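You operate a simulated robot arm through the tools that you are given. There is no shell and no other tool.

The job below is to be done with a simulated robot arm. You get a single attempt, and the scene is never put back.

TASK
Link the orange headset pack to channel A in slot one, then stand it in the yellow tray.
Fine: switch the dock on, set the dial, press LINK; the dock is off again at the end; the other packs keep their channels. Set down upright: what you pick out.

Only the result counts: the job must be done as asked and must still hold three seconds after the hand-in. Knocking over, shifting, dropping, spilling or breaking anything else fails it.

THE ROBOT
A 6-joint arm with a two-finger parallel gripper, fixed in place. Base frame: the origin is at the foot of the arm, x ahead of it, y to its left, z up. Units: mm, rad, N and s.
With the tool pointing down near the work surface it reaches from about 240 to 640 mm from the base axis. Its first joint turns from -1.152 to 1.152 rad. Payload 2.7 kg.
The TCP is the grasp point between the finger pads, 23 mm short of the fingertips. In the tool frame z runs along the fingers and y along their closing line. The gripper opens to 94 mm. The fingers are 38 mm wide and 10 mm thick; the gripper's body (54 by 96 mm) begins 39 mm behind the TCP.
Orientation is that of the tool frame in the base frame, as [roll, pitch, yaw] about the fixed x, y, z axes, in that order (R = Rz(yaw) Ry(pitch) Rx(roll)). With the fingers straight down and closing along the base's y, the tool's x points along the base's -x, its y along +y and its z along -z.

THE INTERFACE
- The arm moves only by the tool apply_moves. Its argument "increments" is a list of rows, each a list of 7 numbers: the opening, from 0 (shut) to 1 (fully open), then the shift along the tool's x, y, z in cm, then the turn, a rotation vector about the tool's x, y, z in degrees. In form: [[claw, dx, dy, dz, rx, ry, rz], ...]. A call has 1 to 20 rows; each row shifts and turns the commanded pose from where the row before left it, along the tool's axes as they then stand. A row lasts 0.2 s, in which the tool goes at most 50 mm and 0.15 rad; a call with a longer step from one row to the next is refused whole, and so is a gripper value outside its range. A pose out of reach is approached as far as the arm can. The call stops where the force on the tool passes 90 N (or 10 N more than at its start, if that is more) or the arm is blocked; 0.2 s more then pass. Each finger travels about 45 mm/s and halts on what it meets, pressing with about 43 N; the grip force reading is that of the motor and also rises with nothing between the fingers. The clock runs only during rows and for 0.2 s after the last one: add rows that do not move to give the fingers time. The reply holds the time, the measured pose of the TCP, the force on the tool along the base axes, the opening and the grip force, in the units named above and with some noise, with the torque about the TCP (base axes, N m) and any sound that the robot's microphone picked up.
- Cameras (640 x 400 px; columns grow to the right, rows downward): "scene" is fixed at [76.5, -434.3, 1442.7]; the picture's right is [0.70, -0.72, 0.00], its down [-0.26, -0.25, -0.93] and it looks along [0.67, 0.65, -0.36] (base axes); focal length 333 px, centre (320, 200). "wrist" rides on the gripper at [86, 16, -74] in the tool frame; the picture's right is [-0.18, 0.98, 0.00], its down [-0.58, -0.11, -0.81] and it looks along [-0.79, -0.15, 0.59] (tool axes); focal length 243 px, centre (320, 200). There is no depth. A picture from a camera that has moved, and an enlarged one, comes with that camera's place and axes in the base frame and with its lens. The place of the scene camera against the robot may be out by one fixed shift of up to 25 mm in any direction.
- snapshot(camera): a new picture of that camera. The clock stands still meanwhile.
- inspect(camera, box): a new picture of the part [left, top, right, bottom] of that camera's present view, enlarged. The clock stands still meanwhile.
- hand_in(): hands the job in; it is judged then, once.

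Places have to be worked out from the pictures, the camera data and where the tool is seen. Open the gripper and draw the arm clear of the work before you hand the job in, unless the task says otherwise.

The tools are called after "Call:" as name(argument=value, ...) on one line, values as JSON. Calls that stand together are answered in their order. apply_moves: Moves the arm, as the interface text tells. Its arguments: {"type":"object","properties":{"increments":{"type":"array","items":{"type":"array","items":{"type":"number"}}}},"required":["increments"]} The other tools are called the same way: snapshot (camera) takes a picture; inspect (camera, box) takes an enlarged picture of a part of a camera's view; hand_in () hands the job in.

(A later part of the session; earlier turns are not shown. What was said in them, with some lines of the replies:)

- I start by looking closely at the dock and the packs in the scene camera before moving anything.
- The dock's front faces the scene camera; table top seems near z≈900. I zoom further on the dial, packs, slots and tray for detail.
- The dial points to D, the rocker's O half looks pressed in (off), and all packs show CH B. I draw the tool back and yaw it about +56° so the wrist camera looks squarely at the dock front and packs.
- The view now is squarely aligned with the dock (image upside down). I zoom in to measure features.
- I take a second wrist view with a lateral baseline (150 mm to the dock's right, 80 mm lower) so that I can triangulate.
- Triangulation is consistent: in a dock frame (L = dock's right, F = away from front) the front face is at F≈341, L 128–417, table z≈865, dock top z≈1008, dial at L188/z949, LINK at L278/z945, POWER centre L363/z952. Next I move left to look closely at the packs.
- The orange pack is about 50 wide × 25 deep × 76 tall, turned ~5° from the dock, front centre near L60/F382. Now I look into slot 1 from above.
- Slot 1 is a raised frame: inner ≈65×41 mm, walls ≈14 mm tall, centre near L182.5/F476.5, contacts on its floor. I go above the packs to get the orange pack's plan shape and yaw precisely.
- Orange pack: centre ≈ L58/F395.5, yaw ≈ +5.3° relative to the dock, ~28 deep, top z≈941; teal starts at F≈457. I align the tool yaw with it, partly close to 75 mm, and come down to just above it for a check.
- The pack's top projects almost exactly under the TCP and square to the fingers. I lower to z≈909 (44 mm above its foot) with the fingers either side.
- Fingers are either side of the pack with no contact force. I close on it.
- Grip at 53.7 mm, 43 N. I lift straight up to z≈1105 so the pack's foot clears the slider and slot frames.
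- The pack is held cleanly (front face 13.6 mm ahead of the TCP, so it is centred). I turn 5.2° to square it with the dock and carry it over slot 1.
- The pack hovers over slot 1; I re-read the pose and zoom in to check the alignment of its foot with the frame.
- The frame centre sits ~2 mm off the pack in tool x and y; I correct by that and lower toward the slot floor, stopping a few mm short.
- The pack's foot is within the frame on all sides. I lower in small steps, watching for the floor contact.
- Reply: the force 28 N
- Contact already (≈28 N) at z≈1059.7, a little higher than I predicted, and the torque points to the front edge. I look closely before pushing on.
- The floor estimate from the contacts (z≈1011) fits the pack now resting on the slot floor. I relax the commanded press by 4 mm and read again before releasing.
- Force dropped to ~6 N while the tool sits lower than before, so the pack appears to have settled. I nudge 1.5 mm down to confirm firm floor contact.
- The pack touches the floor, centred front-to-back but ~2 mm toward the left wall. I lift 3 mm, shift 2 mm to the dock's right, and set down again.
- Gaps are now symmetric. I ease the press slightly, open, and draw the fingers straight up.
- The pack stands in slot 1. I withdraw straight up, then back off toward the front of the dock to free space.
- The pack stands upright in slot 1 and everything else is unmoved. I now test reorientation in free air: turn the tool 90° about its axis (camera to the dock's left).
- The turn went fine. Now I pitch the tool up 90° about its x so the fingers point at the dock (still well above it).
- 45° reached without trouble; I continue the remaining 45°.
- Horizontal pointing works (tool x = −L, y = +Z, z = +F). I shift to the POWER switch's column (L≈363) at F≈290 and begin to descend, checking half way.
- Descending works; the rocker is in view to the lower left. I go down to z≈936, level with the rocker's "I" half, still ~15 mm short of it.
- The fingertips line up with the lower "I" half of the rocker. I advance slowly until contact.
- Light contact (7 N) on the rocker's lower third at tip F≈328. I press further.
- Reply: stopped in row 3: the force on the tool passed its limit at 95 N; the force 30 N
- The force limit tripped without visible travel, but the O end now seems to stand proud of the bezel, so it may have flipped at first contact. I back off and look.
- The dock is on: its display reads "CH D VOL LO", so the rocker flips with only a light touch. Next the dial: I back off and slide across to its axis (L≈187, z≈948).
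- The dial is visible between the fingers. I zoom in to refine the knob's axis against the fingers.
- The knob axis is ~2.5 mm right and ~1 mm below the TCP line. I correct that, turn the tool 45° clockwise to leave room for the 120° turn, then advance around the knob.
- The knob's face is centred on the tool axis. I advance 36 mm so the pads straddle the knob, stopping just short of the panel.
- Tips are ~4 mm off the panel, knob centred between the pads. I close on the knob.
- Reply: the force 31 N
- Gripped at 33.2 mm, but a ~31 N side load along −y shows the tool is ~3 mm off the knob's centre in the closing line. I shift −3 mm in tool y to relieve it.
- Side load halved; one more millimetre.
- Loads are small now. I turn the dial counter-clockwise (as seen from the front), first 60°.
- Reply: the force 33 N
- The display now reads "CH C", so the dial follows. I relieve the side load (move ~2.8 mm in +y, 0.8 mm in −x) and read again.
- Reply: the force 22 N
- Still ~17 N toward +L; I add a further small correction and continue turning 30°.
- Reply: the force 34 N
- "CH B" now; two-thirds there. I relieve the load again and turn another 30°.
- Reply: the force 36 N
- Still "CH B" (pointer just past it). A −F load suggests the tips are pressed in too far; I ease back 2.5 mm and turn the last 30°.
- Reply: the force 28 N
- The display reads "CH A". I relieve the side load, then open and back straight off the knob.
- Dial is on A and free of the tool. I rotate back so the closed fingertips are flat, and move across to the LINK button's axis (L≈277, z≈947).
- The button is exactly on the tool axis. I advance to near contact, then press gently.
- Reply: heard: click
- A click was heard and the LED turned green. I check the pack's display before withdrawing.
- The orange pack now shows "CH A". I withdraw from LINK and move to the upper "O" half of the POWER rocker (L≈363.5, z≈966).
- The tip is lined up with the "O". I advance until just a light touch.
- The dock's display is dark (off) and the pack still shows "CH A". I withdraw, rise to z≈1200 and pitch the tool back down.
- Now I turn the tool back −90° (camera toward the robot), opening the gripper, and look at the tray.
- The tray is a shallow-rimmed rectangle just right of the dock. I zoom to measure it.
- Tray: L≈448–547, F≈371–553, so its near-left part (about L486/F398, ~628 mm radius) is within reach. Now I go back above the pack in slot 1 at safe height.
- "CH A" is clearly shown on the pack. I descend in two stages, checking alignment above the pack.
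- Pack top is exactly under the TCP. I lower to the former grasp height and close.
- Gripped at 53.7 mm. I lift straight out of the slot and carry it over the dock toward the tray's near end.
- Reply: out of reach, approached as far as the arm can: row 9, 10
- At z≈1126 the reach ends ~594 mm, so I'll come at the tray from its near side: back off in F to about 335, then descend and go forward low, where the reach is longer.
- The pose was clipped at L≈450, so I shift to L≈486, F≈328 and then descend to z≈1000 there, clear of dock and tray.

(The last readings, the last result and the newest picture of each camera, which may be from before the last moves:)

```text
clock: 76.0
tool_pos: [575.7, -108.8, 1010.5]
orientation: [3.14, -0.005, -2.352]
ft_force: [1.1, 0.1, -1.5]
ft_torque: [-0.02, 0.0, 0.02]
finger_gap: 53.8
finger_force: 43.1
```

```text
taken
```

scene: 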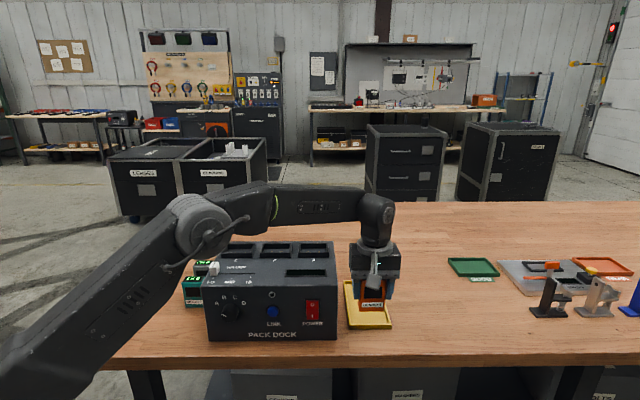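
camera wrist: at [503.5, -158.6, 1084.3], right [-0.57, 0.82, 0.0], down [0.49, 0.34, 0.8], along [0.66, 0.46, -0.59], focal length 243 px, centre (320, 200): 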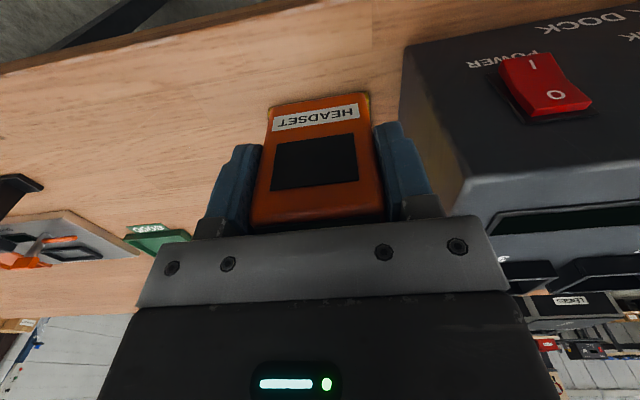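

Clear of both dock and tray. I descend to z≈962 (pack foot ~915, above the rim) and move forward over the tray to F≈398.

Call:
apply_moves(increments=[[0.3, 0, 0, 2.4, 0, 0, 0], [0.3, 0, 0, 2.4, 0, 0, 0], [0.3, 0, 0, 0, 0, 0, 0], [0.3, -2.4, 0, 0, 0, 0, 0], [0.3, -2.4, 0, 0, 0, 0, 0], [0.3, -2.4, 0, 0, 0, 0, 0], [0.3, 0, 0, 0, 0, 0, 0], [0.3, 0, 0, 0, 0, 0, 0]])

Call:
snapshot(camera="wrist")

Call:
inspect(camera="scene", box=[310, 210, 430, 340])

```text
clock: 77.8
tool_pos: [626.4, -57.8, 961.1]
orientation: [3.141, -0.004, -2.352]
ft_force: [-0.7, -0.4, -2.0]
ft_torque: [0.01, -0.02, -0.02]
finger_gap: 53.7
finger_force: 42.7
```

```text
taken
camera wrist: at [555.2, -106.6, 1035.7], right [-0.57, 0.82, 0.0], down [0.49, 0.34, 0.8], along [0.66, 0.46, -0.59], focal length 243 px, centre (320, 200)
```

wrist: 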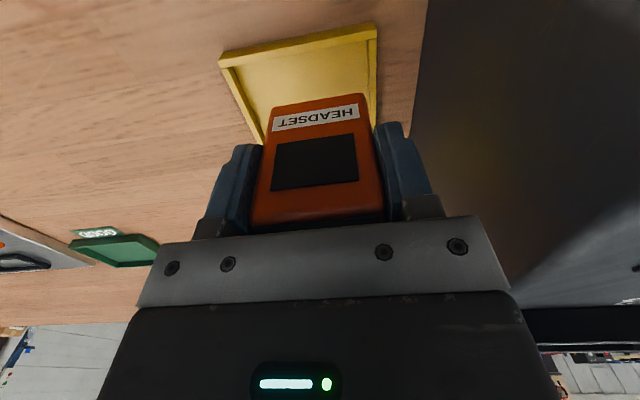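

```text
3.08 times, centred on (370, 275) of scene
camera zoom: at [76.6, -434.3, 1442.7], right [0.7, -0.72, 0.0], down [-0.26, -0.25, -0.93], along [0.67, 0.65, -0.36], focal length 1024 px, centre (166, -31)
```

zoom: 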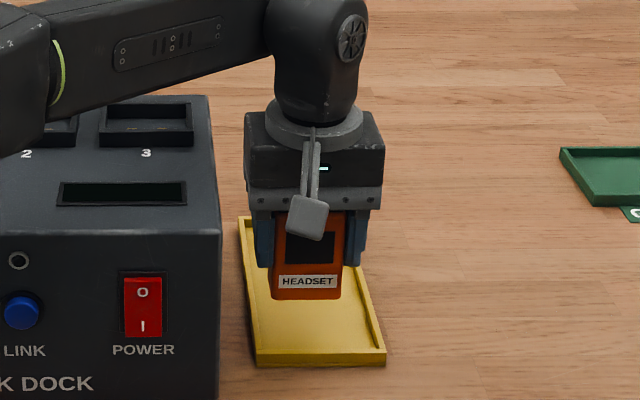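

Tray rim in tool coordinates: left rim ~6 mm and front rim ~10 mm from the pack's sides. I shift 5 mm right / 2 mm nearer for margin and lower 35 mm.

Call:
apply_moves(increments=[[0.3, 0.2, -0.5, 0, 0, 0, 0], [0.3, 0, 0, 1.5, 0, 0, 0], [0.3, 0, 0, 1.5, 0, 0, 0], [0.3, 0, 0, 0.5, 0, 0, 0], [0.3, 0, 0, 0, 0, 0, 0], [0.3, 0, 0, 0, 0, 0, 0]])

Call:
snapshot(camera="wrist")

Call:
inspect(camera="scene", box=[310, 210, 430, 340])

```text
clock: 79.2
tool_pos: [628.5, -62.8, 925.6]
orientation: [-3.141, -0.005, -2.348]
ft_force: [0.3, 0.6, -1.2]
ft_torque: [0.0, -0.02, 0.0]
finger_gap: 53.9
finger_force: 42.9
```

```text
taken
camera wrist: at [557.3, -111.3, 1000.1], right [-0.57, 0.82, 0.0], down [0.49, 0.34, 0.8], along [0.66, 0.46, -0.59], focal length 243 px, centre (320, 200)
```

wrist: 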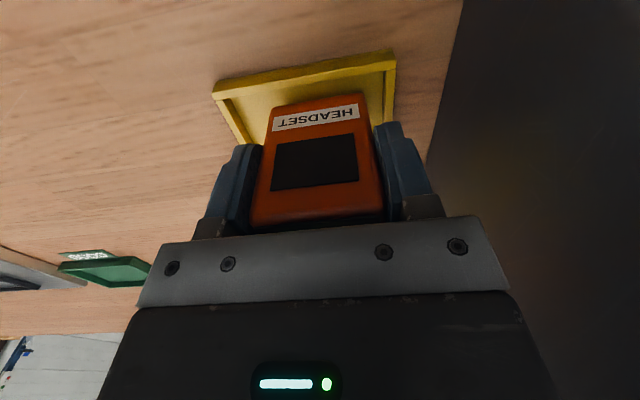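

```text
3.08 times, centred on (370, 275) of scene
camera zoom: at [76.6, -434.3, 1442.7], right [0.7, -0.72, 0.0], down [-0.26, -0.25, -0.93], along [0.67, 0.65, -0.36], focal length 1024 px, centre (166, -31)
```

zoom: 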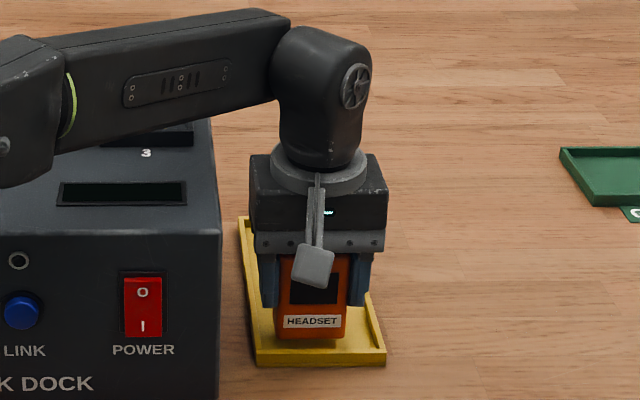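

Pack is well inside the tray's front area, ~8 mm above the floor. I lower in small steps to contact.

Call:
apply_moves(increments=[[0.3, 0, 0, 0.3, 0, 0, 0], [0.3, 0, 0, 0.2, 0, 0, 0], [0.3, 0, 0, 0.1, 0, 0, 0], [0.3, 0, 0, 0, 0, 0, 0], [0.3, 0, 0, 0, 0, 0, 0]])

```text
clock: 80.4
tool_pos: [628.9, -60.7, 918.6]
orientation: [3.14, -0.003, -2.349]
ft_force: [0.2, 0.8, -1.8]
ft_torque: [0.01, 0.02, 0.0]
finger_gap: 53.8
finger_force: 43.1
```

Call:
apply_moves(increments=[[0.3, 0, 0, 0.15, 0, 0, 0], [0.3, 0, 0, 0.15, 0, 0, 0], [0.3, 0, 0, 0, 0, 0, 0], [0.3, 0, 0, 0, 0, 0, 0]])

```text
clock: 81.4
tool_pos: [626.7, -61.1, 916.0]
orientation: [3.141, -0.004, -2.349]
ft_force: [0.3, 0.8, -0.9]
ft_torque: [0.02, 0.05, 0.0]
finger_gap: 53.6
finger_force: 42.7
```

No contact yet at z≈916 (force unchanged). I continue in 1.5 mm steps.

Call:
apply_moves(increments=[[0.3, 0, 0, 0.15, 0, 0, 0], [0.3, 0, 0, 0.1, 0, 0, 0], [0.3, 0, 0, 0, 0, 0, 0], [0.3, 0, 0, 0, 0, 0, 0]])

Call:
inspect(camera="scene", box=[320, 260, 410, 340])

```text
clock: 82.4
tool_pos: [627.7, -61.3, 915.3]
orientation: [-3.141, -0.001, -2.35]
ft_force: [-3.6, 0.2, 7.1]
ft_torque: [0.18, 0.25, 0.04]
finger_gap: 53.6
finger_force: 43.5
```

```text
5.00 times, centred on (365, 300) of scene
camera zoom: at [76.4, -434.3, 1442.7], right [0.7, -0.72, 0.0], down [-0.26, -0.25, -0.93], along [0.67, 0.65, -0.36], focal length 1664 px, centre (95, -300)
```

zoom: 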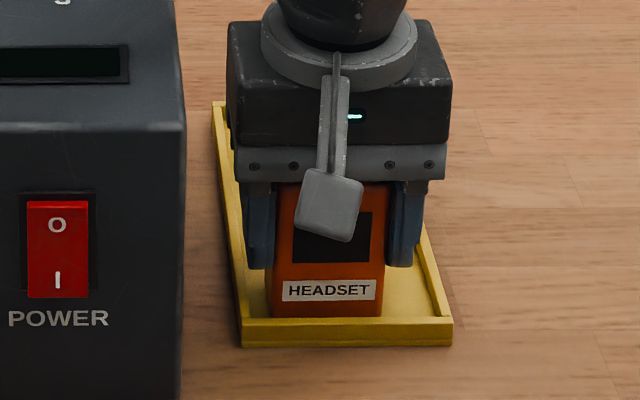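

Contact (≈7 N) with the pack on the tray floor, clear of the rims. I press half a millimetre more, then open gently.

Call:
apply_moves(increments=[[0.3, 0, 0, 0.05, 0, 0, 0], [0.3, 0, 0, 0, 0, 0, 0], [0.6, 0, 0, 0, 0, 0, 0], [0.75, 0, 0, 0, 0, 0, 0], [0.75, 0, 0, 0, 0, 0, 0], [0.75, 0, 0, 0, 0, 0, 0]])

Call:
inspect(camera="scene", box=[320, 260, 410, 340])

Call:
snapshot(camera="wrist")

```text
clock: 83.8
tool_pos: [627.8, -60.1, 912.8]
orientation: [3.141, -0.004, -2.35]
ft_force: [0.4, -0.2, 0.0]
ft_torque: [0.0, 0.01, 0.02]
finger_gap: 70.4
finger_force: 0.0
```

```text
5.00 times, centred on (365, 300) of scene
camera zoom: at [76.5, -434.3, 1442.7], right [0.7, -0.72, 0.0], down [-0.26, -0.25, -0.93], along [0.67, 0.65, -0.36], focal length 1664 px, centre (95, -300)
```

zoom: 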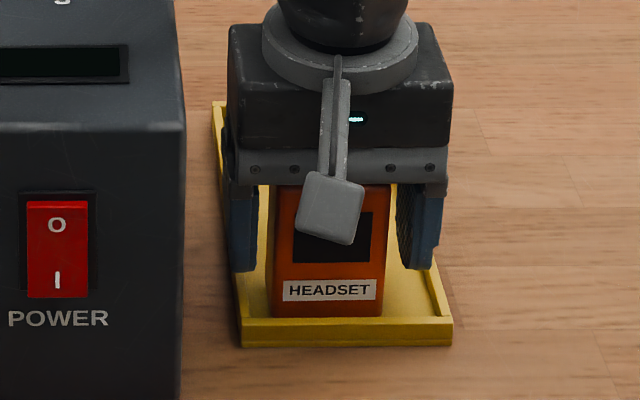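

```text
taken
camera wrist: at [556.5, -111.1, 988.0], right [-0.57, 0.82, 0.0], down [0.49, 0.34, 0.8], along [0.66, 0.46, -0.59], focal length 243 px, centre (320, 200)
```

wrist: 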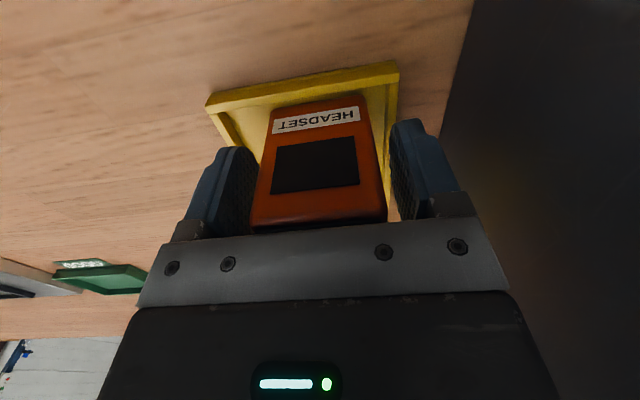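

The pack stands upright in the tray, fingers free. I rise while easing slightly back (−F), since the reach shrinks with height; the fingers slide parallel to the pack's sides.

Call:
apply_moves(increments=[[0.75, 0, 0, -1.0, 0, 0, 0], [0.75, 0.2, 0, -1.5, 0, 0, 0], [0.75, 0.4, 0, -1.5, 0, 0, 0], [0.75, 0.4, 0, -1.5, 0, 0, 0], [0.75, 0.5, 0, -1.5, 0, 0, 0], [0.75, 0.5, 0, -1.5, 0, 0, 0], [0.75, 0.5, 0, -1.5, 0, 0, 0], [0.75, 0, 0, 0, 0, 0, 0]])

Call:
inspect(camera="scene", box=[310, 210, 430, 340])

Call:
snapshot(camera="wrist")

```text
clock: 85.6
tool_pos: [611.1, -79.0, 1014.4]
orientation: [3.141, -0.003, -2.352]
ft_force: [0.7, 0.8, 0.4]
ft_torque: [-0.03, 0.03, -0.02]
finger_gap: 70.6
finger_force: 0.1
```

```text
3.08 times, centred on (370, 275) of scene
camera zoom: at [76.5, -434.3, 1442.7], right [0.7, -0.72, 0.0], down [-0.26, -0.25, -0.93], along [0.67, 0.65, -0.36], focal length 1024 px, centre (166, -31)
```

zoom: 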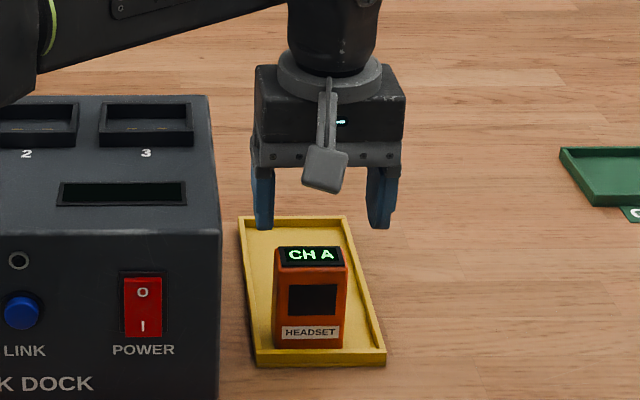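

```text
taken
camera wrist: at [539.0, -128.2, 1088.0], right [-0.57, 0.82, 0.0], down [0.49, 0.34, 0.8], along [0.66, 0.46, -0.59], focal length 243 px, centre (320, 200)
```

wrist: 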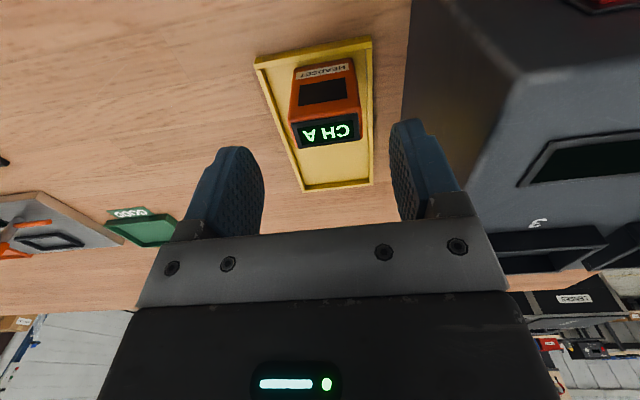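

The pack stands in the tray reading "CH A". I draw the arm up and back, fully clear, and open the gripper.

Call:
apply_moves(increments=[[0.9, 1.5, 0, -3.5, 0, 0, 0], [1, 2.0, 0, -3.5, 0, 0, 0], [1, 2.0, 0, -3.5, 0, 0, 0], [1, 2.0, 0, -3.5, 0, 0, 0], [1, 2.0, 0, -3.5, 0, 0, 0], [1, 2.0, 2.0, -3.0, 0, 0, 0], [1, 2.0, 3.0, -2.0, 0, 0, 0], [1, 0, 4.0, 0, 0, 0, 0], [1, 0, 4.0, 0, 0, 0, 0], [1, 0, 0, 0, 0, 0, 0]])

Call:
snapshot(camera="scene")

Call:
inspect(camera="scene", box=[160, 220, 400, 350])

Call:
snapshot(camera="wrist")

```text
clock: 87.8
tool_pos: [422.5, -82.4, 1239.6]
orientation: [3.141, -0.001, -2.353]
ft_force: [0.7, 0.7, 0.1]
ft_torque: [0.02, 0.03, 0.01]
finger_gap: 93.9
finger_force: 0.1
```

```text
taken
```

scene: 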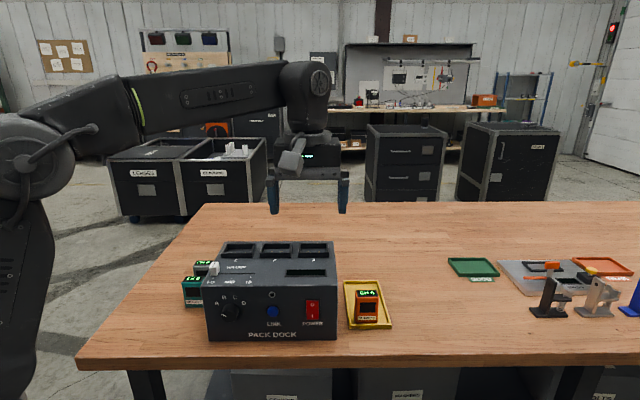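

```text
2.67 times, centred on (280, 285) of scene
camera zoom: at [76.5, -434.3, 1442.7], right [0.7, -0.72, 0.0], down [-0.26, -0.25, -0.93], along [0.67, 0.65, -0.36], focal length 888 px, centre (427, -27)
```

zoom: 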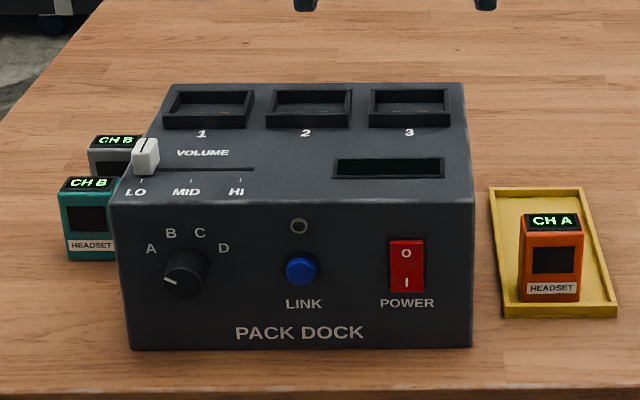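

```text
taken
camera wrist: at [351.3, -131.0, 1314.7], right [-0.57, 0.82, 0.0], down [0.49, 0.34, 0.8], along [0.66, 0.46, -0.59], focal length 243 px, centre (320, 200)
```

wrist: 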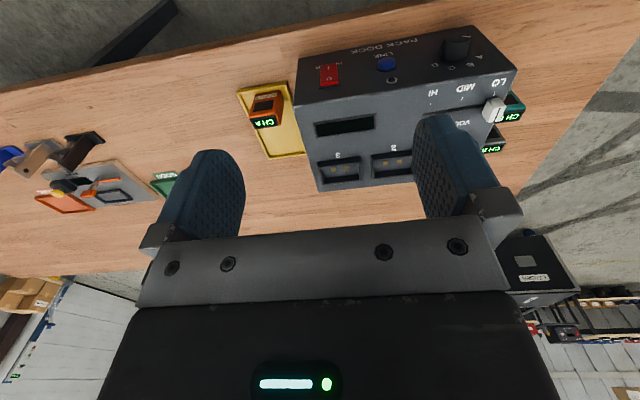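

Final check: orange pack upright in the yellow tray showing CH A, dock dark with rocker at O, teal and grey packs still CH B, slider and everything else in place, gripper open and clear. I hand in.

Call:
hand_in()

```text
The job is handed in.
```

The orange headset pack is linked to channel A and stands upright in the near end of the yellow tray. Its display read "CH A" after I set it down.

- **Dock:** it is off again, with its display dark and the POWER rocker at O. The dial was left on A.
- **Other packs:** the teal and grey packs still show "CH B" and were not moved.
- **Over-press:** when switching the dock on, I kept pressing after the rocker had already flipped. The force limit stopped the arm at 95 N. The pictures showed no shift of the dock, and the switch, dial and LINK button all worked normally afterwards.

The gripper is open and the arm was clear of the work before I handed the job in.
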